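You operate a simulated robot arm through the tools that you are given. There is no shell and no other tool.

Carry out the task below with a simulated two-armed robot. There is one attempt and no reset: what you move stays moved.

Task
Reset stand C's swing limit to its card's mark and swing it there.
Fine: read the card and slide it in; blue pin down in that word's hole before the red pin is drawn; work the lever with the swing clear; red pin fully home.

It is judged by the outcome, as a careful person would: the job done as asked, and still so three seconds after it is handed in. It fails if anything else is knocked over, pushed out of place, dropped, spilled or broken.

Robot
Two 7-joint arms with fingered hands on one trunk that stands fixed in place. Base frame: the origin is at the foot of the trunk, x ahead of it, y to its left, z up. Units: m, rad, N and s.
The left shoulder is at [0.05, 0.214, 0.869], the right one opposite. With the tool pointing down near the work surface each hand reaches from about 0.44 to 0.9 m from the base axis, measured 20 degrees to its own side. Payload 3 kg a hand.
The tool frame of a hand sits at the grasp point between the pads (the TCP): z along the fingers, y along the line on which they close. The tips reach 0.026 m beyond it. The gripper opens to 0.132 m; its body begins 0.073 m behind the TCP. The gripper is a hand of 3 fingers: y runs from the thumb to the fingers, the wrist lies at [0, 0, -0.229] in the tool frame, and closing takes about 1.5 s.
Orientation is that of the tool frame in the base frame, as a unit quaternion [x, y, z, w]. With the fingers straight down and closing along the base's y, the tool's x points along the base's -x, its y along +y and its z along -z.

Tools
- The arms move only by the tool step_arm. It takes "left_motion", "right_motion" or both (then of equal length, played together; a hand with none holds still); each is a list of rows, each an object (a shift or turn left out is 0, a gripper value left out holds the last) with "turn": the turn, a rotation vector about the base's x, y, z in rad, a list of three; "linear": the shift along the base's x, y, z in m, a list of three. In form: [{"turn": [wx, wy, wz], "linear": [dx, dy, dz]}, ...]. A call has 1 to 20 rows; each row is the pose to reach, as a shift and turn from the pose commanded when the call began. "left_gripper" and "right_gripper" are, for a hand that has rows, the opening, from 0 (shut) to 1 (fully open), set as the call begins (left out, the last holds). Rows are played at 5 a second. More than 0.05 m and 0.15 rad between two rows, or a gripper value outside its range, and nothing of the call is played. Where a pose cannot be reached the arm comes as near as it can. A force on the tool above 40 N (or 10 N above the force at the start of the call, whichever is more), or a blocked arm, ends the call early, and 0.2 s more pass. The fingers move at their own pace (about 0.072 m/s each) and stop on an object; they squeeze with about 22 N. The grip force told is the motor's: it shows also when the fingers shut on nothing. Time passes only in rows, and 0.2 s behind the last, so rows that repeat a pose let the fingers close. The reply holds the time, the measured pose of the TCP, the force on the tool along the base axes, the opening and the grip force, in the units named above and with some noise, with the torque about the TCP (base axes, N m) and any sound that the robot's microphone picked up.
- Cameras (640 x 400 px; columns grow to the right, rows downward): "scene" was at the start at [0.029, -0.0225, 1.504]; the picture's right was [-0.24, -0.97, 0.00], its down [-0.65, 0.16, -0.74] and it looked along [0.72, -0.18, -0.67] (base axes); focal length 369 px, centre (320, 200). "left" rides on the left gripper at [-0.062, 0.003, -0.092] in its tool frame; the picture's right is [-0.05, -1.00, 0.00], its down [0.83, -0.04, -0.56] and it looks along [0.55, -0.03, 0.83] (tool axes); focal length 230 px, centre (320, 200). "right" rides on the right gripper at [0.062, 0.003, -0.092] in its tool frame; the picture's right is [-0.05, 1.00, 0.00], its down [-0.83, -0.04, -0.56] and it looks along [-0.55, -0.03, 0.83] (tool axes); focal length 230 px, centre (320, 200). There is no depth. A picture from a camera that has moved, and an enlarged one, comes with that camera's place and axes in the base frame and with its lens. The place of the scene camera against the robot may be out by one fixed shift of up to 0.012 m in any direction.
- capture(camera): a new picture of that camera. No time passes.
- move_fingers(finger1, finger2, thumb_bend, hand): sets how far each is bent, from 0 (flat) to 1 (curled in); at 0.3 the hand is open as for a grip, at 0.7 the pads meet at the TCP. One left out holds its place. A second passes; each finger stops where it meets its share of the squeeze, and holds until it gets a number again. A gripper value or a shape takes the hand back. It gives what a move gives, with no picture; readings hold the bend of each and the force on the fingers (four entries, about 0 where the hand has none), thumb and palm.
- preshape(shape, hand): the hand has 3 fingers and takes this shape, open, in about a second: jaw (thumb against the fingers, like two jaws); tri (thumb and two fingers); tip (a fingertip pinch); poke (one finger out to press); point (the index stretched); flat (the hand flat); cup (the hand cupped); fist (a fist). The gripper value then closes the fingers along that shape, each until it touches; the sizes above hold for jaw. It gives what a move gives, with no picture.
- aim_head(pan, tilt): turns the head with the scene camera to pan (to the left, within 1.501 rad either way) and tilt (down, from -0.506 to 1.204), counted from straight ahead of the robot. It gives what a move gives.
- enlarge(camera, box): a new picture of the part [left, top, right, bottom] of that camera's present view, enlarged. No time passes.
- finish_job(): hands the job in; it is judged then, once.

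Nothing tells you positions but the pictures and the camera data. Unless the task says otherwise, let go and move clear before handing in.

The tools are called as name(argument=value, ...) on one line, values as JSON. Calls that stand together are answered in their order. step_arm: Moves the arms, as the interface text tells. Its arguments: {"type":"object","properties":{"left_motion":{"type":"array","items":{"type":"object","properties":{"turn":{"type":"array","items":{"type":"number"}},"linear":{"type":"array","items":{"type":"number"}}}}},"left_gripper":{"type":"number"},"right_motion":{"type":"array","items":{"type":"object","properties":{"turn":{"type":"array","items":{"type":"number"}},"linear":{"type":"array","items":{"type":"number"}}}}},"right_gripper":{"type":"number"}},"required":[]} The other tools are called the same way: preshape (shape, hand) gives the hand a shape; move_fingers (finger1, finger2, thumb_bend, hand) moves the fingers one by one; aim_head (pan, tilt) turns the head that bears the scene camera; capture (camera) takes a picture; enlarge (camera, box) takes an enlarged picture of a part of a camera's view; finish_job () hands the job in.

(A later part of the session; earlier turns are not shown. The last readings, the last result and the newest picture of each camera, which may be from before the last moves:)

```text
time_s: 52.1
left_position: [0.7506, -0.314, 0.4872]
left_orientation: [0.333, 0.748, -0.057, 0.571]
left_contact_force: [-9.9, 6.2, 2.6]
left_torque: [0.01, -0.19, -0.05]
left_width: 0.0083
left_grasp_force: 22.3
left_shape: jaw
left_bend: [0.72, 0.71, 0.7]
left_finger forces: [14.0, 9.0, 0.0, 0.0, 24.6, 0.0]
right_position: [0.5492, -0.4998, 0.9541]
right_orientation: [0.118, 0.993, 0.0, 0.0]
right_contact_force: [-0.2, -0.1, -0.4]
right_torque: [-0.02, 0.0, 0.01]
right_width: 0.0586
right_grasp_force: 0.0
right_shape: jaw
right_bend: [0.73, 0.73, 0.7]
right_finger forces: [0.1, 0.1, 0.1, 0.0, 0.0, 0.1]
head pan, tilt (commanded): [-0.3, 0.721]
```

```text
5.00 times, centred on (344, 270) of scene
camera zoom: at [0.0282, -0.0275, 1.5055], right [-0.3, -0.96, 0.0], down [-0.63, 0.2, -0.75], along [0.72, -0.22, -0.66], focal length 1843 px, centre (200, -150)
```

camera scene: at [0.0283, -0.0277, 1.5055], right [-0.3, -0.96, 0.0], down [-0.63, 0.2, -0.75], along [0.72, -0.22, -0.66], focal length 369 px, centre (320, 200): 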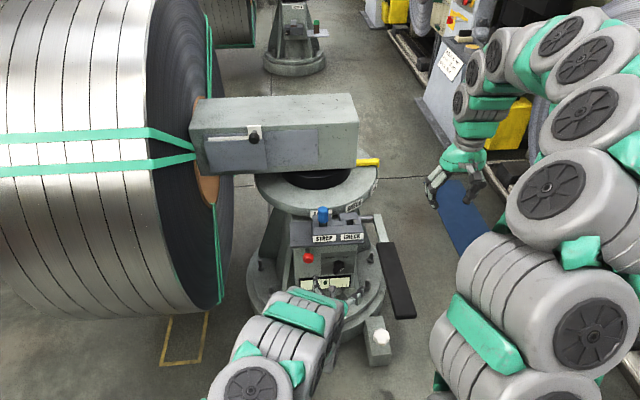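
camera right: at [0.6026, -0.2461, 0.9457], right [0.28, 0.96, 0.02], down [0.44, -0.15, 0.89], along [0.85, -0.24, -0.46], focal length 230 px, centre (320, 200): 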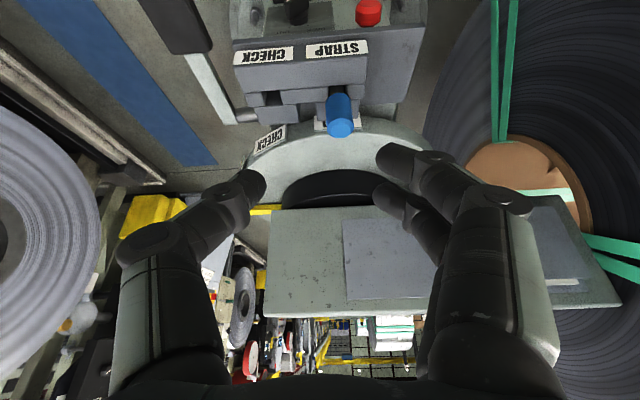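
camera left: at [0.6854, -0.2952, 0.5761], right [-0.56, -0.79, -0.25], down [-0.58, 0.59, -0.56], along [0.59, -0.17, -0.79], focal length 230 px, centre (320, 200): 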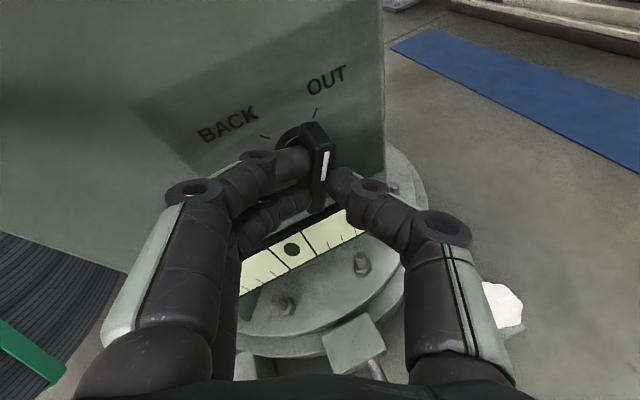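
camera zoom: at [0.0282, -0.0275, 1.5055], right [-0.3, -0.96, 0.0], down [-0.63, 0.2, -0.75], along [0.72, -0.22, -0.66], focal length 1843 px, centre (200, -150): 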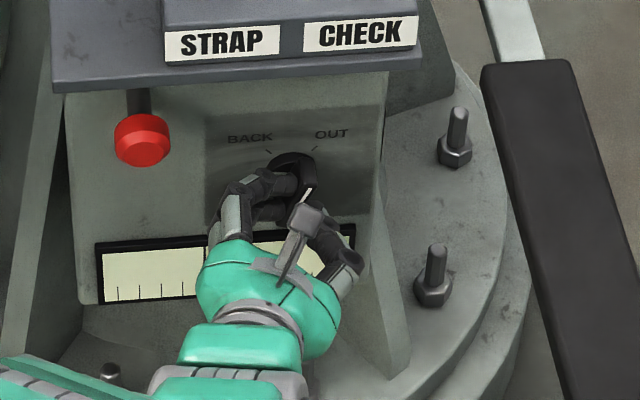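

The knob follows the hand. Continuing the turn.

step_arm(left_motion=[{"linear": [0, 0, 0], "turn": [-0.1058, 0.061, 0.0444]}, {"linear": [0, 0, 0], "turn": [-0.2116, 0.122, 0.0887]}, {"linear": [0, 0, 0], "turn": [-0.3174, 0.183, 0.1331]}, {"linear": [0, 0, 0], "turn": [-0.4232, 0.244, 0.1774]}, {"linear": [0, 0, 0], "turn": [-0.529, 0.305, 0.2218]}])

capture(camera="left")

enlarge(camera="scene", box=[280, 230, 408, 310])

```text
time_s: 53.3
left_position: [0.7509, -0.3134, 0.4865]
left_orientation: [0.078, 0.816, -0.237, 0.522]
left_contact_force: [-16.1, 5.6, -1.0]
left_torque: [0.02, -0.17, -0.06]
left_width: 0.009
left_grasp_force: 22.3
left_shape: jaw
left_bend: [0.72, 0.7, 0.71]
left_finger forces: [14.5, 9.4, 0.0, 0.0, 29.1, 0.0]
right_position: [0.5493, -0.4999, 0.9542]
right_orientation: [0.119, 0.993, -0.001, 0.0]
right_contact_force: [-0.3, -0.2, 0.3]
right_torque: [0.02, 0.01, 0.0]
right_width: 0.0589
right_grasp_force: 0.1
right_shape: jaw
right_bend: [0.73, 0.73, 0.7]
right_finger forces: [0.0, 0.1, 0.0, 0.0, 0.0, 0.0]
head pan, tilt (commanded): [-0.3, 0.721]
```

```text
taken
camera left: at [0.7046, -0.2612, 0.5742], right [-0.35, -0.87, 0.35], down [-0.84, 0.12, -0.53], along [0.42, -0.48, -0.77], focal length 230 px, centre (320, 200)
```

left: 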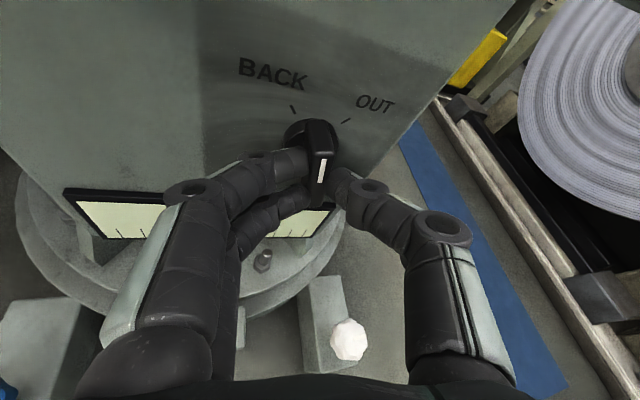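

```text
5.00 times, centred on (344, 270) of scene
camera zoom: at [0.0282, -0.0276, 1.5055], right [-0.3, -0.96, 0.0], down [-0.63, 0.2, -0.75], along [0.72, -0.22, -0.66], focal length 1843 px, centre (200, -150)
```

zoom: 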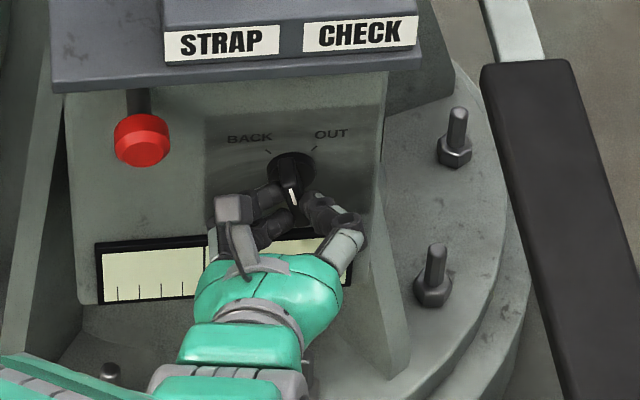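

Bar is past vertical. Continuing toward BACK.

step_arm(left_motion=[{"linear": [0, 0, 0], "turn": [-0.1058, 0.061, 0.0444]}, {"linear": [0, 0, 0], "turn": [-0.2116, 0.122, 0.0887]}, {"linear": [0, 0, 0], "turn": [-0.3174, 0.183, 0.1331]}, {"linear": [0, 0, 0], "turn": [-0.4232, 0.244, 0.1774]}, {"linear": [0, 0, 0], "turn": [-0.48, 0.277, 0.2012]}])

capture(camera="left")

enlarge(camera="scene", box=[280, 230, 408, 310])

```text
time_s: 54.5
left_position: [0.7509, -0.3132, 0.4871]
left_orientation: [-0.162, 0.803, -0.379, 0.431]
left_contact_force: [-9.4, 4.5, 0.7]
left_torque: [0.31, -0.1, 0.01]
left_width: 0.009
left_grasp_force: 21.1
left_shape: jaw
left_bend: [0.72, 0.7, 0.72]
left_finger forces: [10.4, 12.1, 0.0, 0.0, 23.8, 0.0]
right_position: [0.5501, -0.5002, 0.9533]
right_orientation: [0.119, 0.993, 0.0, 0.0]
right_contact_force: [-0.2, 0.6, -0.6]
right_torque: [-0.03, 0.02, 0.02]
right_width: 0.0589
right_grasp_force: 0.0
right_shape: jaw
right_bend: [0.73, 0.73, 0.7]
right_finger forces: [0.0, 0.1, 0.0, 0.1, 0.0, 0.0]
head pan, tilt (commanded): [-0.3, 0.721]
```

```text
taken
camera left: at [0.7119, -0.2331, 0.5535], right [-0.03, -0.63, 0.78], down [-0.93, -0.26, -0.25], along [0.36, -0.73, -0.58], focal length 230 px, centre (320, 200)
```

left: 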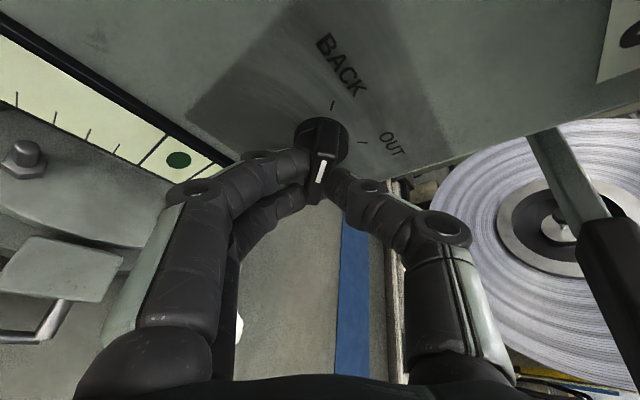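

```text
5.00 times, centred on (344, 270) of scene
camera zoom: at [0.0283, -0.0275, 1.5055], right [-0.3, -0.96, 0.0], down [-0.63, 0.2, -0.75], along [0.72, -0.22, -0.66], focal length 1843 px, centre (200, -150)
```

zoom: 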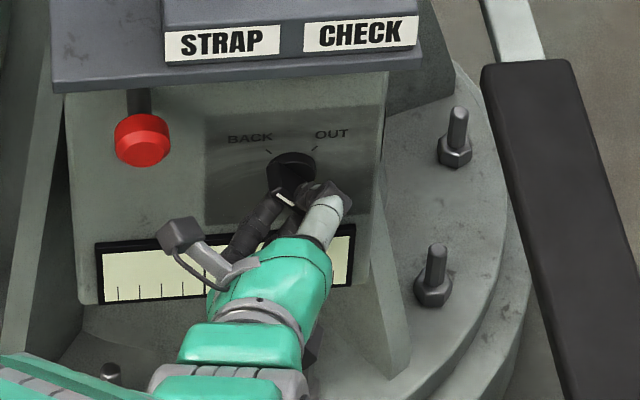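

The pointer now lines up with the BACK mark. Opening and backing straight off to check it.

step_arm(left_motion=[{"linear": [0, 0, 0]}, {"linear": [0, 0, 0]}, {"linear": [0, 0, 0]}, {"linear": [0, 0, 0]}, {"linear": [0, 0, 0]}], left_gripper=0.7)

step_arm(left_motion=[{"linear": [-0.0244, 0.0141, 0.0102]}, {"linear": [-0.0488, 0.0281, 0.0205]}, {"linear": [-0.0732, 0.0422, 0.0307]}, {"linear": [-0.0976, 0.0563, 0.041]}])

capture(camera="left")

enlarge(camera="scene", box=[300, 235, 380, 285])

```text
time_s: 55.7
left_position: [0.7512, -0.315, 0.4876]
left_orientation: [-0.162, 0.804, -0.379, 0.429]
left_contact_force: [-1.0, 0.2, -0.6]
left_torque: [0.01, 0.03, -0.01]
left_width: 0.0924
left_grasp_force: 0.1
left_shape: jaw
left_bend: [0.68, 0.68, 0.64]
left_finger forces: [0.0, 0.0, 0.0, 0.1, 0.0, 0.0]
right_position: [0.5498, -0.5005, 0.9537]
right_orientation: [0.119, 0.993, 0.0, -0.001]
right_contact_force: [0.3, 0.0, 0.9]
right_torque: [0.02, 0.02, -0.01]
right_width: 0.0586
right_grasp_force: 0.1
right_shape: jaw
right_bend: [0.73, 0.73, 0.7]
right_finger forces: [0.1, 0.0, 0.0, 0.1, 0.0, 0.0]
head pan, tilt (commanded): [-0.3, 0.721]
```

```text
time_s: 56.7
left_position: [0.6554, -0.2578, 0.5301]
left_orientation: [-0.163, 0.803, -0.379, 0.43]
left_contact_force: [0.0, 0.5, -0.7]
left_torque: [0.0, 0.01, -0.01]
left_width: 0.0922
left_grasp_force: 0.0
left_shape: jaw
left_bend: [0.68, 0.68, 0.64]
left_finger forces: [0.1, 0.1, 0.0, 0.1, 0.1, 0.1]
right_position: [0.5504, -0.5011, 0.9537]
right_orientation: [0.119, 0.993, -0.001, -0.001]
right_contact_force: [0.4, 0.1, 0.6]
right_torque: [-0.02, 0.02, -0.01]
right_width: 0.059
right_grasp_force: 0.0
right_shape: jaw
right_bend: [0.73, 0.73, 0.7]
right_finger forces: [0.0, 0.0, 0.0, 0.1, 0.0, 0.1]
head pan, tilt (commanded): [-0.3, 0.721]
```

```text
taken
camera left: at [0.6161, -0.177, 0.5947], right [-0.04, -0.63, 0.78], down [-0.93, -0.25, -0.25], along [0.35, -0.73, -0.58], focal length 230 px, centre (320, 200)
```

left: 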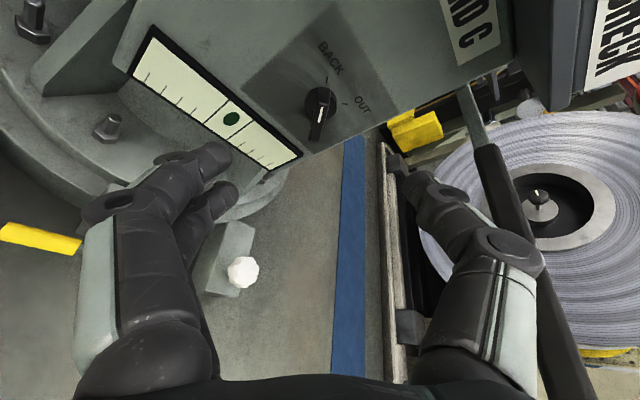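

```text
8.00 times, centred on (340, 260) of scene
camera zoom: at [0.0283, -0.0276, 1.5055], right [-0.3, -0.96, 0.0], down [-0.63, 0.2, -0.75], along [0.72, -0.22, -0.66], focal length 2949 px, centre (160, -280)
```

zoom: 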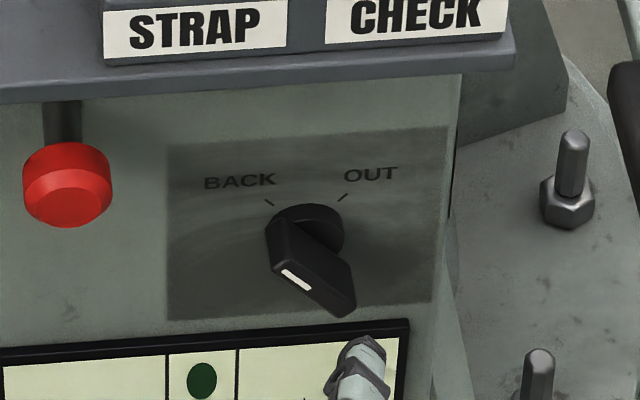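

The knob is on BACK. Now I'll bring the left hand in front of the red pin, pointing straight along its axis, still about 12 cm back.

step_arm(left_motion=[{"linear": [0.002, 0.0097, 0.01], "turn": [0.1124, -0.054, -0.0071]}, {"linear": [0.004, 0.0193, 0.02], "turn": [0.2248, -0.1081, -0.0142]}, {"linear": [0.006, 0.029, 0.03], "turn": [0.3372, -0.1621, -0.0213]}, {"linear": [0.008, 0.0386, 0.04], "turn": [0.4495, -0.2162, -0.0283]}, {"linear": [0.01, 0.0483, 0.05], "turn": [0.5619, -0.2702, -0.0354]}, {"linear": [0.012, 0.058, 0.06], "turn": [0.6743, -0.3243, -0.0425]}, {"linear": [0.0138, 0.0676, 0.07], "turn": [0.7867, -0.3783, -0.0496]}], left_gripper=0.8)

capture(camera="left")

enlarge(camera="scene", box=[260, 230, 388, 310])

```text
time_s: 58.3
left_position: [0.6664, -0.1899, 0.5999]
left_orientation: [0.106, 0.796, -0.076, 0.59]
left_contact_force: [0.0, 0.1, -0.3]
left_torque: [0.04, 0.0, 0.02]
left_width: 0.1053
left_grasp_force: 0.0
left_shape: jaw
left_bend: [0.59, 0.59, 0.56]
left_finger forces: [0.0, 0.0, 0.0, 0.0, 0.0, 0.0]
right_position: [0.5501, -0.4996, 0.9534]
right_orientation: [0.118, 0.993, 0.0, -0.001]
right_contact_force: [0.4, 0.2, -0.6]
right_torque: [-0.03, 0.0, 0.01]
right_width: 0.059
right_grasp_force: 0.0
right_shape: jaw
right_bend: [0.73, 0.73, 0.7]
right_finger forces: [0.1, 0.0, 0.1, 0.1, 0.1, 0.1]
head pan, tilt (commanded): [-0.3, 0.721]
```

```text
taken
camera left: at [0.5991, -0.1691, 0.6868], right [-0.24, -0.97, 0.05], down [-0.76, 0.16, -0.63], along [0.6, -0.19, -0.77], focal length 230 px, centre (320, 200)
```

left: 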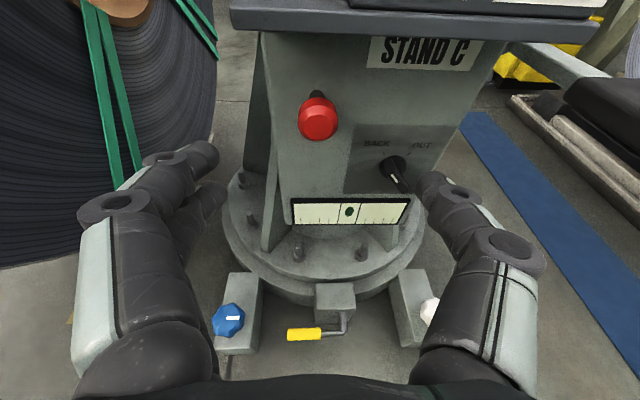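

```text
5.00 times, centred on (324, 270) of scene
camera zoom: at [0.0284, -0.0276, 1.5055], right [-0.3, -0.96, 0.0], down [-0.63, 0.2, -0.75], along [0.72, -0.22, -0.66], focal length 1843 px, centre (300, -150)
```

zoom: 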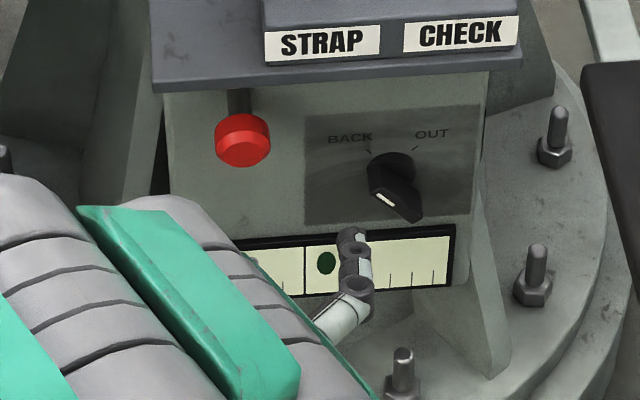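

Well aligned: the red knob's face is at about (0.778, -0.221, 0.567), 12 cm straight ahead. Advancing onto it and closing.

step_arm(left_motion=[{"linear": [0.0297, -0.0082, -0.0088]}, {"linear": [0.0594, -0.0165, -0.0176]}, {"linear": [0.0891, -0.0247, -0.0264]}, {"linear": [0.115, -0.0318, -0.0341]}])

capture(camera="left")

enlarge(camera="scene", box=[260, 220, 388, 300])

```text
time_s: 59.3
left_position: [0.7826, -0.2204, 0.564]
left_orientation: [0.106, 0.798, -0.076, 0.589]
left_contact_force: [-0.9, 0.4, -0.4]
left_torque: [0.01, -0.02, 0.0]
left_width: 0.1054
left_grasp_force: 0.0
left_shape: jaw
left_bend: [0.59, 0.59, 0.56]
left_finger forces: [0.1, 0.0, 0.0, 0.1, 0.0, 0.0]
right_position: [0.5495, -0.4995, 0.9522]
right_orientation: [0.118, 0.993, 0.0, -0.001]
right_contact_force: [0.5, -0.7, 0.6]
right_torque: [0.01, 0.01, 0.01]
right_width: 0.0591
right_grasp_force: 0.0
right_shape: jaw
right_bend: [0.73, 0.73, 0.7]
right_finger forces: [0.0, 0.0, 0.0, 0.0, 0.0, 0.0]
head pan, tilt (commanded): [-0.3, 0.721]
```

```text
taken
camera left: at [0.7154, -0.2004, 0.6514], right [-0.24, -0.97, 0.05], down [-0.76, 0.16, -0.63], along [0.6, -0.19, -0.78], focal length 230 px, centre (320, 200)
```

left: 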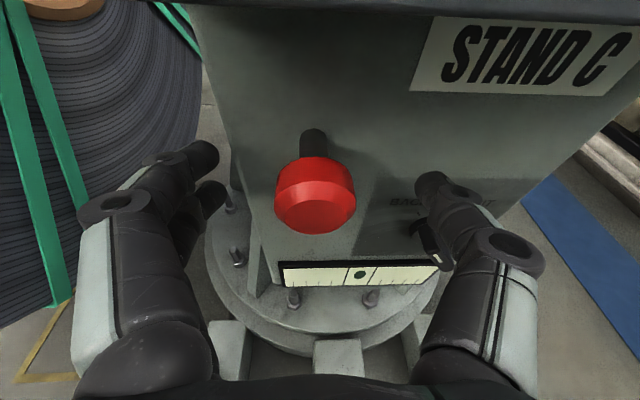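

```text
5.00 times, centred on (324, 260) of scene
camera zoom: at [0.0284, -0.0276, 1.5055], right [-0.3, -0.96, 0.0], down [-0.63, 0.2, -0.75], along [0.72, -0.22, -0.66], focal length 1843 px, centre (300, -100)
```

zoom: 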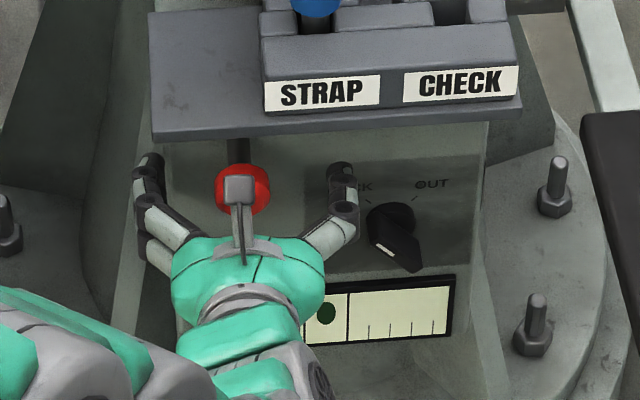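

The knob sits between the jaws. Closing on it.

step_arm(left_motion=[{"linear": [0.003, -0.0008, -0.0009]}, {"linear": [0.003, -0.0008, -0.0009]}, {"linear": [0.003, -0.0008, -0.0009]}, {"linear": [0.003, -0.0008, -0.0009]}, {"linear": [0.003, -0.0008, -0.0009]}, {"linear": [0.003, -0.0008, -0.0009]}, {"linear": [0.003, -0.0008, -0.0009]}], left_gripper=0.1)

capture(camera="left")

```text
time_s: 60.9
left_position: [0.7842, -0.2213, 0.565]
left_orientation: [0.106, 0.797, -0.077, 0.589]
left_contact_force: [-0.4, -2.3, -0.2]
left_torque: [0.03, 0.02, -0.01]
left_width: 0.0143
left_grasp_force: 0.1
left_shape: jaw
left_bend: [0.72, 0.72, 0.7]
left_finger forces: [0.1, 0.1, 0.0, 0.0, 1.7, 0.0]
right_position: [0.5505, -0.4994, 0.9537]
right_orientation: [0.119, 0.993, 0.0, -0.001]
right_contact_force: [0.3, 0.3, -0.7]
right_torque: [0.0, -0.01, -0.04]
right_width: 0.059
right_grasp_force: 0.1
right_shape: jaw
right_bend: [0.73, 0.73, 0.7]
right_finger forces: [0.1, 0.1, 0.0, 0.0, 0.0, 0.0]
head pan, tilt (commanded): [-0.3, 0.721]
```

```text
taken
camera left: at [0.7181, -0.2008, 0.6519], right [-0.24, -0.97, 0.05], down [-0.76, 0.16, -0.63], along [0.6, -0.19, -0.77], focal length 230 px, centre (320, 200)
```

left: 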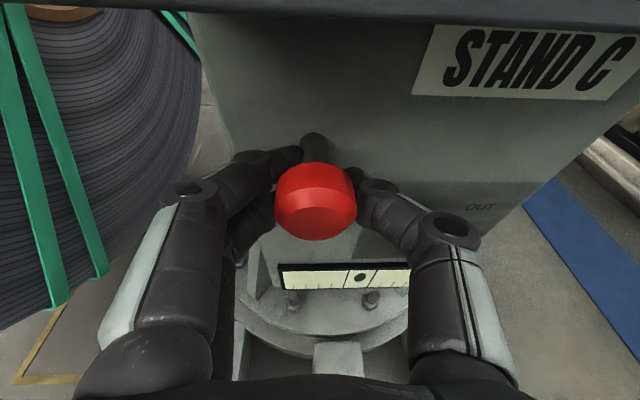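

The fingertips have gone behind the red head, around its shaft - a good hook for pulling. I'll squeeze a little more and then draw it toward me.

step_arm(left_motion=[{"linear": [0, 0, 0]}, {"linear": [0, 0, 0]}, {"linear": [0, 0, 0]}], left_gripper=0.0)

step_arm(left_motion=[{"linear": [-0.0094, 0.002, 0.0029]}, {"linear": [-0.0187, 0.004, 0.0058]}])

capture(camera="left")

enlarge(camera="scene", box=[260, 220, 388, 300])

```text
time_s: 61.7
left_position: [0.7835, -0.2216, 0.5649]
left_orientation: [0.106, 0.797, -0.077, 0.589]
left_contact_force: [6.2, -2.5, -7.1]
left_torque: [-0.02, 0.0, -0.02]
left_width: 0.0085
left_grasp_force: 21.7
left_shape: jaw
left_bend: [0.72, 0.71, 0.73]
left_finger forces: [9.1, 8.6, 0.1, 0.0, 20.2, 0.0]
right_position: [0.5503, -0.5001, 0.9532]
right_orientation: [0.119, 0.993, 0.0, -0.001]
right_contact_force: [-0.1, 0.4, 0.0]
right_torque: [-0.02, 0.02, 0.0]
right_width: 0.0589
right_grasp_force: 0.1
right_shape: jaw
right_bend: [0.73, 0.73, 0.7]
right_finger forces: [0.0, 0.0, 0.1, 0.0, 0.1, 0.1]
head pan, tilt (commanded): [-0.3, 0.721]
```

```text
time_s: 62.3
left_position: [0.7629, -0.2175, 0.5663]
left_orientation: [0.107, 0.801, -0.077, 0.585]
left_contact_force: [-0.6, -1.0, -13.8]
left_torque: [0.03, 0.06, -0.02]
left_width: 0.0087
left_grasp_force: 21.5
left_shape: jaw
left_bend: [0.73, 0.71, 0.73]
left_finger forces: [9.6, 11.1, 0.0, 0.1, 20.3, 0.0]
right_position: [0.5506, -0.4995, 0.9533]
right_orientation: [0.118, 0.993, 0.0, -0.001]
right_contact_force: [0.5, 0.4, 0.0]
right_torque: [-0.01, 0.01, 0.0]
right_width: 0.0591
right_grasp_force: 0.0
right_shape: jaw
right_bend: [0.73, 0.73, 0.7]
right_finger forces: [0.1, 0.0, 0.0, 0.0, 0.0, 0.0]
head pan, tilt (commanded): [-0.3, 0.721]
stopped in row 2 (left hand): the force on the tool passed its limit at 42 N (the readings are from after the stop); the commanded pose is now the measured one
```

```text
taken
camera left: at [0.6972, -0.1967, 0.6535], right [-0.24, -0.97, 0.05], down [-0.77, 0.16, -0.62], along [0.6, -0.19, -0.78], focal length 230 px, centre (320, 200)
```

left: 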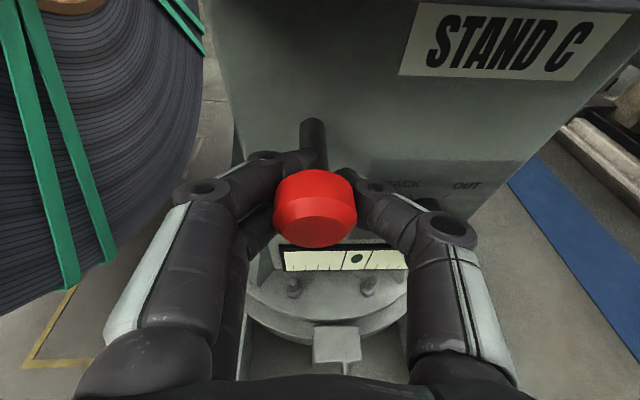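

```text
5.00 times, centred on (324, 260) of scene
camera zoom: at [0.0285, -0.0276, 1.5055], right [-0.3, -0.96, 0.0], down [-0.63, 0.2, -0.75], along [0.72, -0.22, -0.66], focal length 1843 px, centre (300, -100)
```

zoom: 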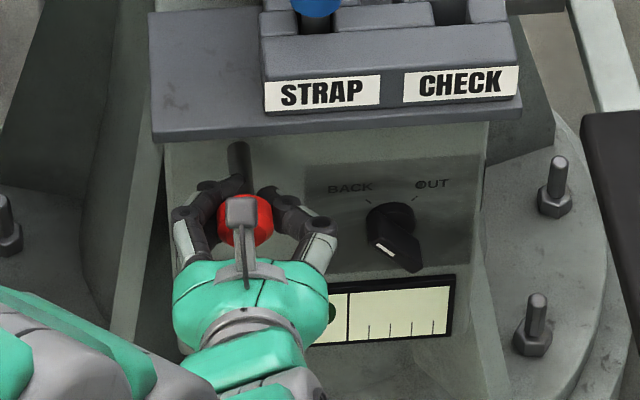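

The pin drew out about 2 cm, then the downward force shows its axis is nearly level rather than tilted. I'll relax that and keep pulling level, in small steps.

step_arm(left_motion=[{"linear": [0.0, 0.0, -0.002]}, {"linear": [-0.0049, 0.001, -0.002]}, {"linear": [-0.0098, 0.0021, -0.002]}])

capture(camera="left")

```text
time_s: 63.1
left_position: [0.7546, -0.2164, 0.5651]
left_orientation: [0.107, 0.8, -0.077, 0.586]
left_contact_force: [-3.6, -0.7, -5.2]
left_torque: [0.06, 0.0, -0.07]
left_width: 0.009
left_grasp_force: 22.1
left_shape: jaw
left_bend: [0.73, 0.71, 0.74]
left_finger forces: [9.3, 8.8, 0.1, 0.0, 18.7, 0.0]
right_position: [0.5493, -0.4995, 0.9541]
right_orientation: [0.118, 0.993, 0.0, 0.0]
right_contact_force: [0.2, -0.7, 0.8]
right_torque: [0.02, 0.0, -0.02]
right_width: 0.059
right_grasp_force: 0.1
right_shape: jaw
right_bend: [0.73, 0.73, 0.7]
right_finger forces: [0.0, 0.0, 0.0, 0.1, 0.0, 0.1]
head pan, tilt (commanded): [-0.3, 0.721]
```

```text
taken
camera left: at [0.6878, -0.1947, 0.6528], right [-0.25, -0.97, 0.05], down [-0.76, 0.16, -0.62], along [0.6, -0.19, -0.78], focal length 230 px, centre (320, 200)
```

left: 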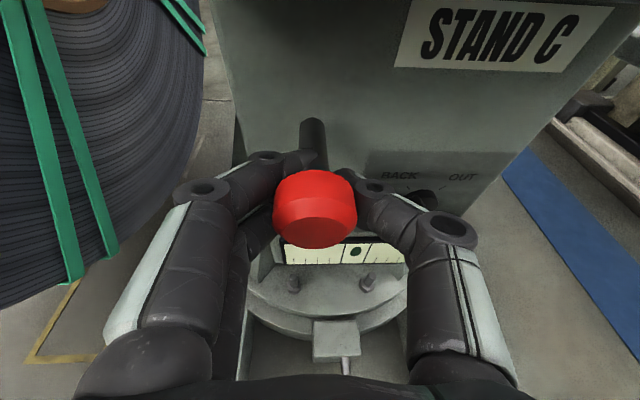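

enlarge(camera="left", box=[240, 80, 400, 260])

enlarge(camera="scene", box=[284, 235, 348, 275])

capture(camera="scene")

```text
2.22 times, centred on (320, 170) of left
camera zoom: at [0.6878, -0.1947, 0.6528], right [-0.25, -0.97, 0.05], down [-0.76, 0.16, -0.62], along [0.6, -0.19, -0.78], focal length 511 px, centre (320, 267)
```

zoom: 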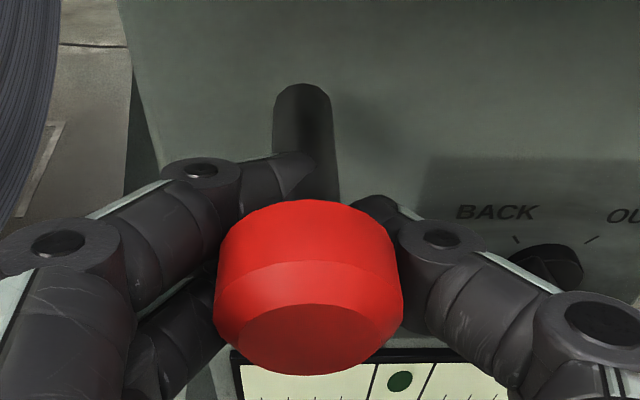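

```text
10.00 times, centred on (316, 255) of scene
camera zoom: at [0.0284, -0.0276, 1.5055], right [-0.3, -0.96, 0.0], down [-0.63, 0.2, -0.75], along [0.72, -0.22, -0.66], focal length 3686 px, centre (360, -350)
```

zoom: 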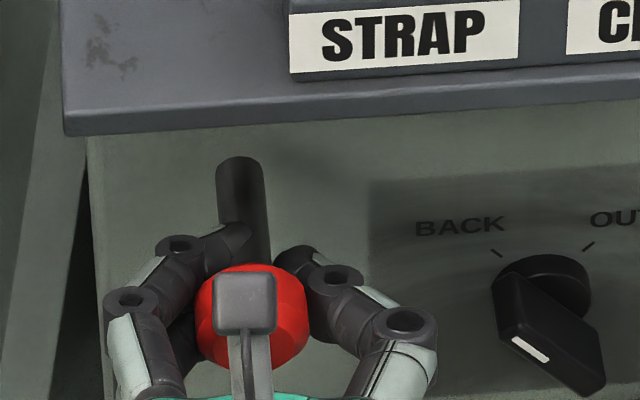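

```text
taken
camera scene: at [0.0284, -0.0276, 1.5055], right [-0.3, -0.96, 0.0], down [-0.63, 0.2, -0.75], along [0.72, -0.22, -0.66], focal length 369 px, centre (320, 200)
```

scene: 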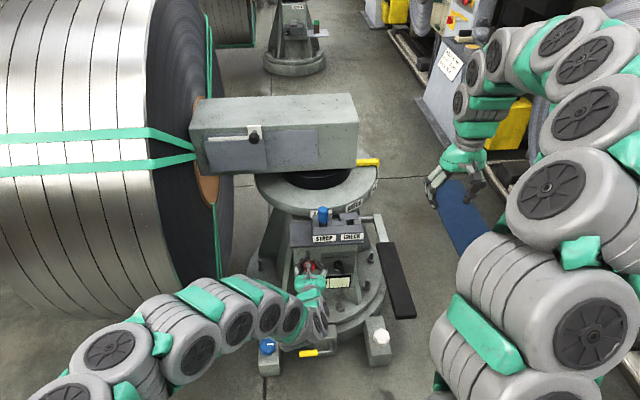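

enlarge(camera="left", box=[288, 105, 340, 140])

enlarge(camera="scene", box=[298, 243, 320, 257])

```text
11.43 times, centred on (314, 122) of left
camera zoom: at [0.6878, -0.1947, 0.6528], right [-0.25, -0.97, 0.05], down [-0.76, 0.16, -0.62], along [0.6, -0.19, -0.78], focal length 2629 px, centre (389, 1086)
```

zoom: 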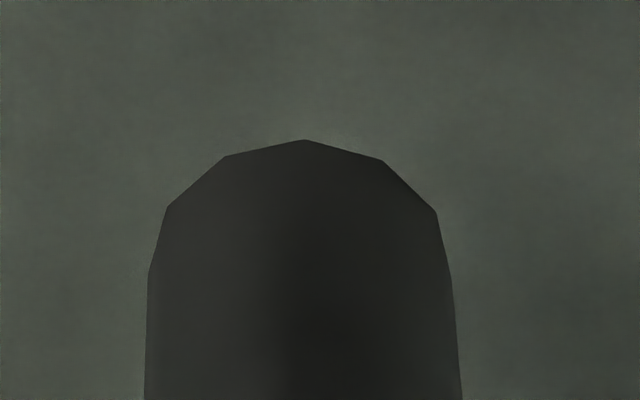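

```text
16.00 times, centred on (309, 250) of scene
camera zoom: at [0.0284, -0.0276, 1.5055], right [-0.3, -0.96, 0.0], down [-0.63, 0.2, -0.75], along [0.72, -0.22, -0.66], focal length 5898 px, centre (496, -600)
```

zoom: 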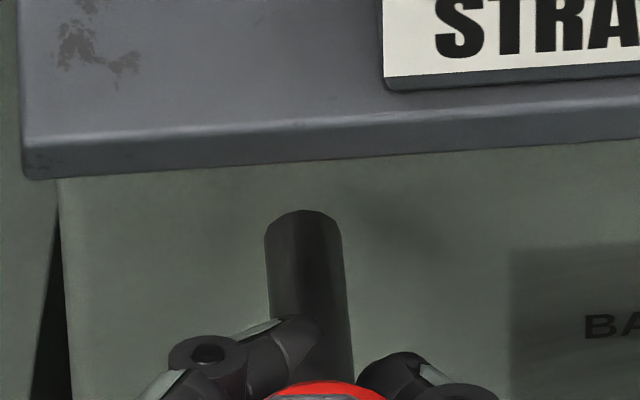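

The pin has come out about 3 cm and still feels guided (steady downward force). I'll pull gently a little more to find out whether it has a stop.

step_arm(left_motion=[{"linear": [-0.0049, 0.001, -0.001]}, {"linear": [-0.0098, 0.0021, -0.001]}])

enlarge(camera="left", box=[240, 80, 400, 260])

enlarge(camera="scene", box=[284, 235, 348, 275])

```text
time_s: 63.6
left_position: [0.7503, -0.2147, 0.5653]
left_orientation: [0.105, 0.8, -0.077, 0.586]
left_contact_force: [32.8, -19.0, -22.5]
left_torque: [-0.08, 0.02, -0.22]
left_width: 0.0055
left_grasp_force: 22.5
left_shape: jaw
left_bend: [0.72, 0.7, 0.73]
left_finger forces: [10.6, 17.5, 0.0, 0.0, 25.7, 0.1]
right_position: [0.5494, -0.4994, 0.9519]
right_orientation: [0.118, 0.993, 0.0, -0.001]
right_contact_force: [0.2, 0.4, -0.2]
right_torque: [-0.02, -0.01, -0.01]
right_width: 0.059
right_grasp_force: 0.0
right_shape: jaw
right_bend: [0.73, 0.73, 0.7]
right_finger forces: [0.0, 0.0, 0.0, 0.0, 0.1, 0.0]
head pan, tilt (commanded): [-0.3, 0.721]
stopped in row 2 (left hand): the force on the tool passed its limit at 49 N (the readings are from after the stop); the commanded pose is now the measured one
```

```text
2.22 times, centred on (320, 170) of left
camera zoom: at [0.6836, -0.1928, 0.6533], right [-0.24, -0.97, 0.05], down [-0.76, 0.16, -0.63], along [0.6, -0.19, -0.78], focal length 511 px, centre (320, 267)
```

zoom: 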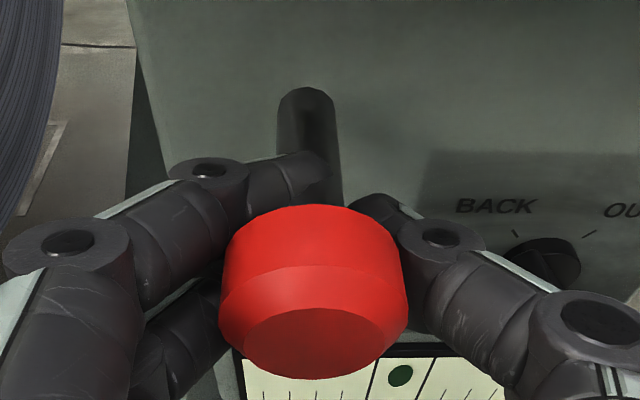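

```text
10.00 times, centred on (316, 255) of scene
camera zoom: at [0.029, -0.0279, 1.5055], right [-0.3, -0.96, 0.0], down [-0.63, 0.2, -0.75], along [0.72, -0.22, -0.66], focal length 3686 px, centre (360, -350)
```

zoom: 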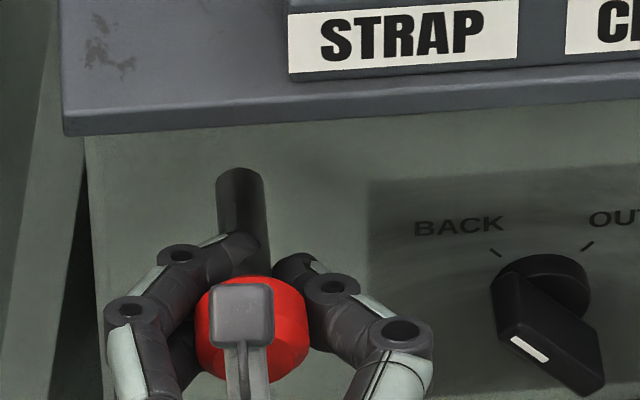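

It has a hard stop at full draw (about 3.3 cm). I'll ease the pull, then open the fingers slightly to see whether it stays out on its own.

step_arm(left_motion=[{"linear": [0.003, -0.0006, -0.001]}, {"linear": [0.004, -0.0009, -0.002]}])

step_arm(left_motion=[{"linear": [0, 0, 0]}, {"linear": [0, 0, 0]}], left_gripper=0.22)

enlarge(camera="left", box=[240, 80, 400, 260])

enlarge(camera="scene", box=[284, 235, 348, 275])

```text
time_s: 64.2
left_position: [0.7534, -0.2153, 0.5646]
left_orientation: [0.105, 0.799, -0.077, 0.587]
left_contact_force: [-2.3, -3.2, 0.2]
left_torque: [0.0, -0.02, -0.05]
left_width: 0.0074
left_grasp_force: 22.2
left_shape: jaw
left_bend: [0.73, 0.72, 0.75]
left_finger forces: [8.8, 7.5, 0.0, 0.0, 17.8, 0.1]
right_position: [0.5496, -0.4988, 0.9526]
right_orientation: [0.118, 0.993, 0.0, -0.001]
right_contact_force: [-0.7, -0.6, 0.9]
right_torque: [-0.01, 0.01, 0.0]
right_width: 0.0588
right_grasp_force: 0.0
right_shape: jaw
right_bend: [0.73, 0.73, 0.7]
right_finger forces: [0.0, 0.0, 0.0, 0.1, 0.1, 0.0]
head pan, tilt (commanded): [-0.3, 0.721]
```

```text
time_s: 64.8
left_position: [0.7553, -0.2132, 0.5646]
left_orientation: [0.104, 0.799, -0.076, 0.587]
left_contact_force: [0.5, -1.0, 0.8]
left_torque: [-0.01, -0.03, 0.04]
left_width: 0.0287
left_grasp_force: 0.1
left_shape: jaw
left_bend: [0.73, 0.73, 0.7]
left_finger forces: [0.0, 0.1, 0.0, 0.0, 0.0, 0.1]
right_position: [0.5489, -0.4994, 0.954]
right_orientation: [0.118, 0.993, 0.0, -0.001]
right_contact_force: [-0.5, 0.0, 0.1]
right_torque: [0.01, 0.0, -0.03]
right_width: 0.0589
right_grasp_force: 0.1
right_shape: jaw
right_bend: [0.73, 0.73, 0.7]
right_finger forces: [0.1, 0.0, 0.1, 0.1, 0.0, 0.0]
head pan, tilt (commanded): [-0.3, 0.721]
```

```text
2.22 times, centred on (320, 170) of left
camera zoom: at [0.6878, -0.193, 0.6518], right [-0.24, -0.97, 0.05], down [-0.76, 0.16, -0.63], along [0.6, -0.19, -0.78], focal length 511 px, centre (320, 267)
```

zoom: 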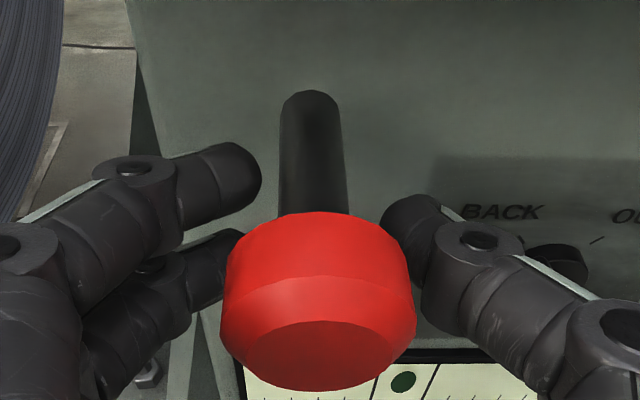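

```text
10.00 times, centred on (316, 255) of scene
camera zoom: at [0.0284, -0.0276, 1.5055], right [-0.3, -0.96, 0.0], down [-0.63, 0.2, -0.75], along [0.72, -0.22, -0.66], focal length 3686 px, centre (360, -350)
```

zoom: 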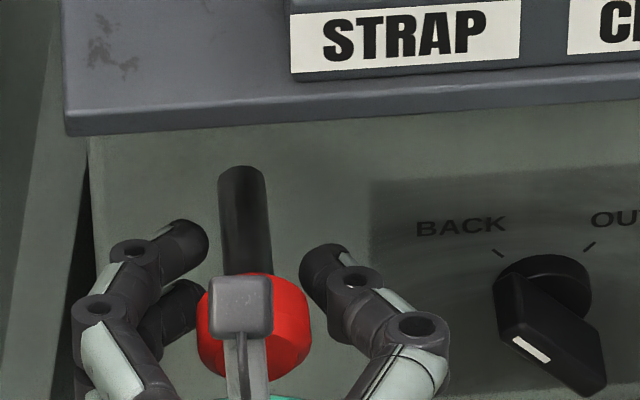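

The red pin stays drawn by itself. I'll open wide and back the left hand well away.

step_arm(left_motion=[{"linear": [0, 0, 0]}, {"linear": [0, 0, 0]}, {"linear": [0, 0, 0]}], left_gripper=0.8)

step_arm(left_motion=[{"linear": [-0.028, 0.0075, 0.0088]}, {"linear": [-0.055, 0.015, 0.0175]}, {"linear": [-0.083, 0.022, 0.026]}, {"linear": [-0.111, 0.03, 0.035]}, {"linear": [-0.115, 0.07, 0.05]}, {"linear": [-0.12, 0.11, 0.07]}, {"linear": [-0.125, 0.15, 0.09]}])

capture(camera="scene")

enlarge(camera="scene", box=[284, 220, 380, 280])

```text
time_s: 65.7
left_position: [0.7536, -0.2135, 0.5645]
left_orientation: [0.105, 0.799, -0.076, 0.587]
left_contact_force: [0.5, 0.0, -0.5]
left_torque: [0.0, 0.0, 0.0]
left_width: 0.1053
left_grasp_force: 0.1
left_shape: jaw
left_bend: [0.59, 0.59, 0.56]
left_finger forces: [0.0, 0.0, 0.0, 0.0, 0.0, 0.0]
right_position: [0.55, -0.4995, 0.9522]
right_orientation: [0.118, 0.993, 0.0, -0.002]
right_contact_force: [0.2, 0.2, 1.0]
right_torque: [0.01, 0.0, -0.03]
right_width: 0.059
right_grasp_force: 0.0
right_shape: jaw
right_bend: [0.73, 0.73, 0.7]
right_finger forces: [0.0, 0.0, 0.1, 0.0, 0.0, 0.0]
head pan, tilt (commanded): [-0.3, 0.721]
```

```text
time_s: 67.2
left_position: [0.6258, -0.0642, 0.6533]
left_orientation: [0.105, 0.798, -0.078, 0.588]
left_contact_force: [-0.5, -0.3, 1.2]
left_torque: [0.0, -0.01, 0.02]
left_width: 0.1055
left_grasp_force: 0.1
left_shape: jaw
left_bend: [0.59, 0.59, 0.56]
left_finger forces: [0.1, 0.1, 0.0, 0.0, 0.0, 0.0]
right_position: [0.5491, -0.5, 0.9542]
right_orientation: [0.119, 0.993, 0.0, -0.002]
right_contact_force: [0.6, -0.3, 0.5]
right_torque: [0.01, 0.01, -0.01]
right_width: 0.0589
right_grasp_force: 0.0
right_shape: jaw
right_bend: [0.73, 0.73, 0.7]
right_finger forces: [0.0, 0.0, 0.1, 0.0, 0.1, 0.1]
head pan, tilt (commanded): [-0.3, 0.721]
```

```text
taken
camera scene: at [0.0283, -0.0275, 1.5055], right [-0.3, -0.96, 0.0], down [-0.63, 0.2, -0.75], along [0.72, -0.22, -0.66], focal length 369 px, centre (320, 200)
```

scene: 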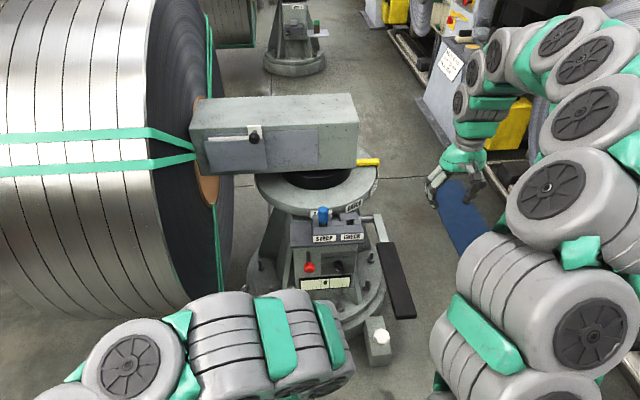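

```text
6.67 times, centred on (332, 250) of scene
camera zoom: at [0.0283, -0.0275, 1.5055], right [-0.3, -0.96, 0.0], down [-0.63, 0.2, -0.75], along [0.72, -0.22, -0.66], focal length 2457 px, centre (240, -133)
```

zoom: 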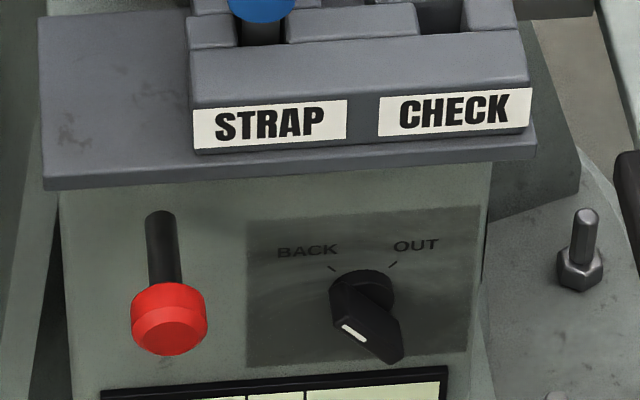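

The red pin is out and staying put; the left arm is back. Now for the lever: I'll look at it from the right hand's camera and the scene.

capture(camera="right")

enlarge(camera="scene", box=[340, 200, 436, 330])

```text
taken
camera right: at [0.4915, -0.4827, 1.0452], right [0.28, 0.96, 0.0], down [0.8, -0.24, 0.55], along [0.53, -0.16, -0.83], focal length 230 px, centre (320, 200)
```

right: 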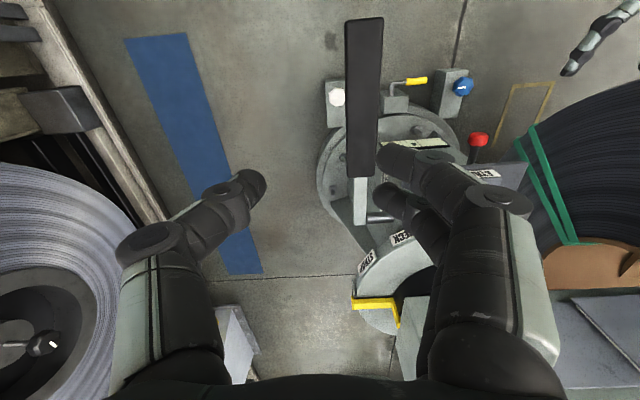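

```text
3.08 times, centred on (388, 265) of scene
camera zoom: at [0.0283, -0.0275, 1.5055], right [-0.3, -0.96, 0.0], down [-0.63, 0.2, -0.75], along [0.72, -0.22, -0.66], focal length 1134 px, centre (111, 0)
```

zoom: 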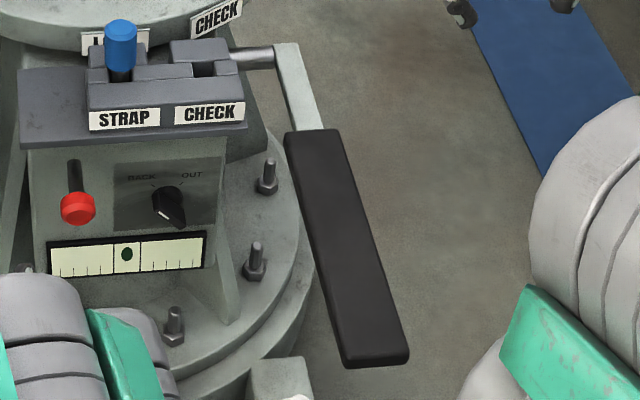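

The lever is level at about z 0.61, running from its pivot (0.84, -0.49) to its end (0.48, -0.41). I'll open the right hand and lower it over the grip, stopping short to check alignment.

step_arm(right_motion=[{"linear": [0.0, 0.026, -0.03]}, {"linear": [0.0, 0.052, -0.06]}, {"linear": [-0.002, 0.077, -0.09]}, {"linear": [-0.004, 0.077, -0.13]}, {"linear": [-0.005, 0.077, -0.17]}, {"linear": [-0.005, 0.077, -0.21]}, {"linear": [-0.005, 0.077, -0.25]}], right_gripper=0.85)

capture(camera="right")

capture(camera="scene")

```text
time_s: 68.8
left_position: [0.6262, -0.0643, 0.652]
left_orientation: [0.106, 0.798, -0.077, 0.588]
left_contact_force: [0.4, -0.1, 0.1]
left_torque: [0.02, 0.01, 0.0]
left_width: 0.1057
left_grasp_force: 0.1
left_shape: jaw
left_bend: [0.59, 0.59, 0.56]
left_finger forces: [0.1, 0.1, 0.1, 0.1, 0.1, 0.1]
right_position: [0.5455, -0.4245, 0.7034]
right_orientation: [0.117, 0.993, 0.0, -0.001]
right_contact_force: [0.3, -0.1, -0.2]
right_torque: [0.0, 0.02, -0.02]
right_width: 0.112
right_grasp_force: 0.0
right_shape: jaw
right_bend: [0.54, 0.54, 0.5]
right_finger forces: [0.0, 0.1, 0.1, 0.0, 0.0, 0.1]
head pan, tilt (commanded): [-0.3, 0.721]
```

```text
taken
camera right: at [0.487, -0.4074, 0.7934], right [0.28, 0.96, 0.0], down [0.8, -0.24, 0.56], along [0.53, -0.16, -0.83], focal length 230 px, centre (320, 200)
```

right: 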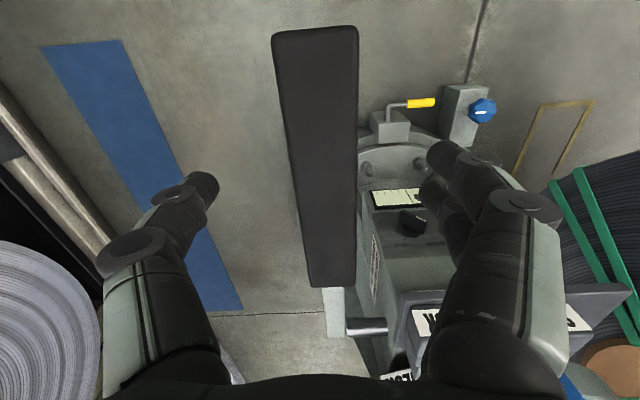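

```text
taken
camera scene: at [0.0284, -0.0276, 1.5055], right [-0.3, -0.96, 0.0], down [-0.63, 0.2, -0.75], along [0.72, -0.22, -0.66], focal length 369 px, centre (320, 200)
```

scene: 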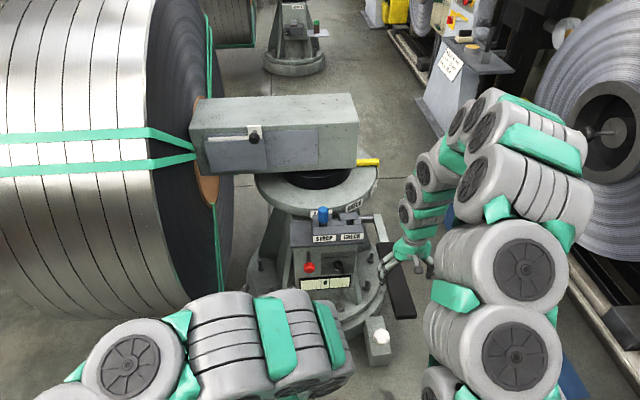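

Aligned over the grip. Lowering the rest of the way and closing on it.

step_arm(right_motion=[{"linear": [0.0, 0.0, -0.036]}, {"linear": [0.0, 0.0, -0.072]}, {"linear": [0.0, 0.0, -0.106]}])

capture(camera="right")

enlarge(camera="scene", box=[340, 200, 468, 330])

```text
time_s: 69.7
left_position: [0.6276, -0.0638, 0.6521]
left_orientation: [0.105, 0.799, -0.076, 0.587]
left_contact_force: [-0.7, 0.1, -0.4]
left_torque: [-0.02, -0.03, 0.01]
left_width: 0.1056
left_grasp_force: 0.0
left_shape: jaw
left_bend: [0.59, 0.59, 0.56]
left_finger forces: [0.0, 0.0, 0.0, 0.1, 0.1, 0.0]
right_position: [0.5431, -0.4206, 0.5944]
right_orientation: [0.118, 0.993, 0.0, 0.0]
right_contact_force: [-0.2, -0.6, 0.7]
right_torque: [0.0, -0.01, 0.01]
right_width: 0.1122
right_grasp_force: 0.1
right_shape: jaw
right_bend: [0.54, 0.54, 0.5]
right_finger forces: [0.1, 0.1, 0.0, 0.0, 0.1, 0.0]
head pan, tilt (commanded): [-0.3, 0.721]
```

```text
taken
camera right: at [0.4848, -0.4037, 0.6864], right [0.29, 0.96, 0.0], down [0.8, -0.24, 0.55], along [0.53, -0.16, -0.83], focal length 230 px, centre (320, 200)
```

right: 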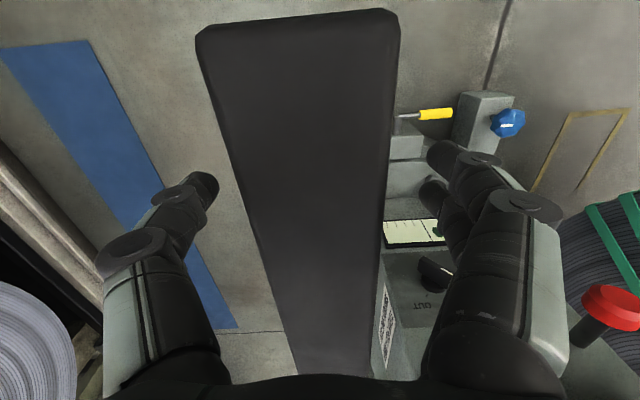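

```text
3.08 times, centred on (404, 265) of scene
camera zoom: at [0.0284, -0.0276, 1.5055], right [-0.3, -0.96, 0.0], down [-0.63, 0.2, -0.75], along [0.72, -0.22, -0.66], focal length 1134 px, centre (62, 0)
```

zoom: 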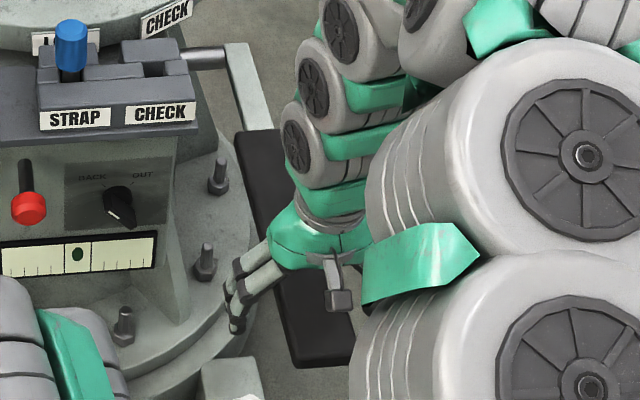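

The grip is between the fingers. Closing.

step_arm(right_motion=[{"linear": [0, 0, 0]}, {"linear": [0, 0, 0]}, {"linear": [0, 0, 0]}, {"linear": [0, 0, 0]}, {"linear": [0, 0, 0]}, {"linear": [0, 0, 0]}], right_gripper=0.2)

capture(camera="right")

```text
time_s: 71.0
left_position: [0.6259, -0.0639, 0.6518]
left_orientation: [0.105, 0.799, -0.077, 0.587]
left_contact_force: [0.2, 0.2, -0.2]
left_torque: [0.04, 0.01, 0.0]
left_width: 0.1053
left_grasp_force: 0.0
left_shape: jaw
left_bend: [0.59, 0.59, 0.56]
left_finger forces: [0.1, 0.0, 0.0, 0.0, 0.0, 0.0]
right_position: [0.5407, -0.4199, 0.5937]
right_orientation: [0.119, 0.993, 0.0, -0.001]
right_contact_force: [0.0, -7.6, -16.9]
right_torque: [-0.07, 0.03, 0.04]
right_width: 0.0403
right_grasp_force: 22.4
right_shape: jaw
right_bend: [0.74, 0.74, 0.72]
right_finger forces: [9.6, 10.0, 0.0, 0.1, 27.0, 0.0]
head pan, tilt (commanded): [-0.3, 0.721]
```

```text
taken
camera right: at [0.4846, -0.4038, 0.6864], right [0.28, 0.96, 0.0], down [0.8, -0.24, 0.55], along [0.53, -0.16, -0.83], focal length 230 px, centre (320, 200)
```

right: 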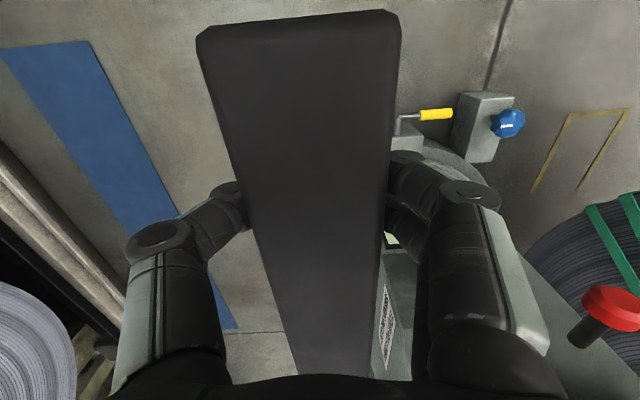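

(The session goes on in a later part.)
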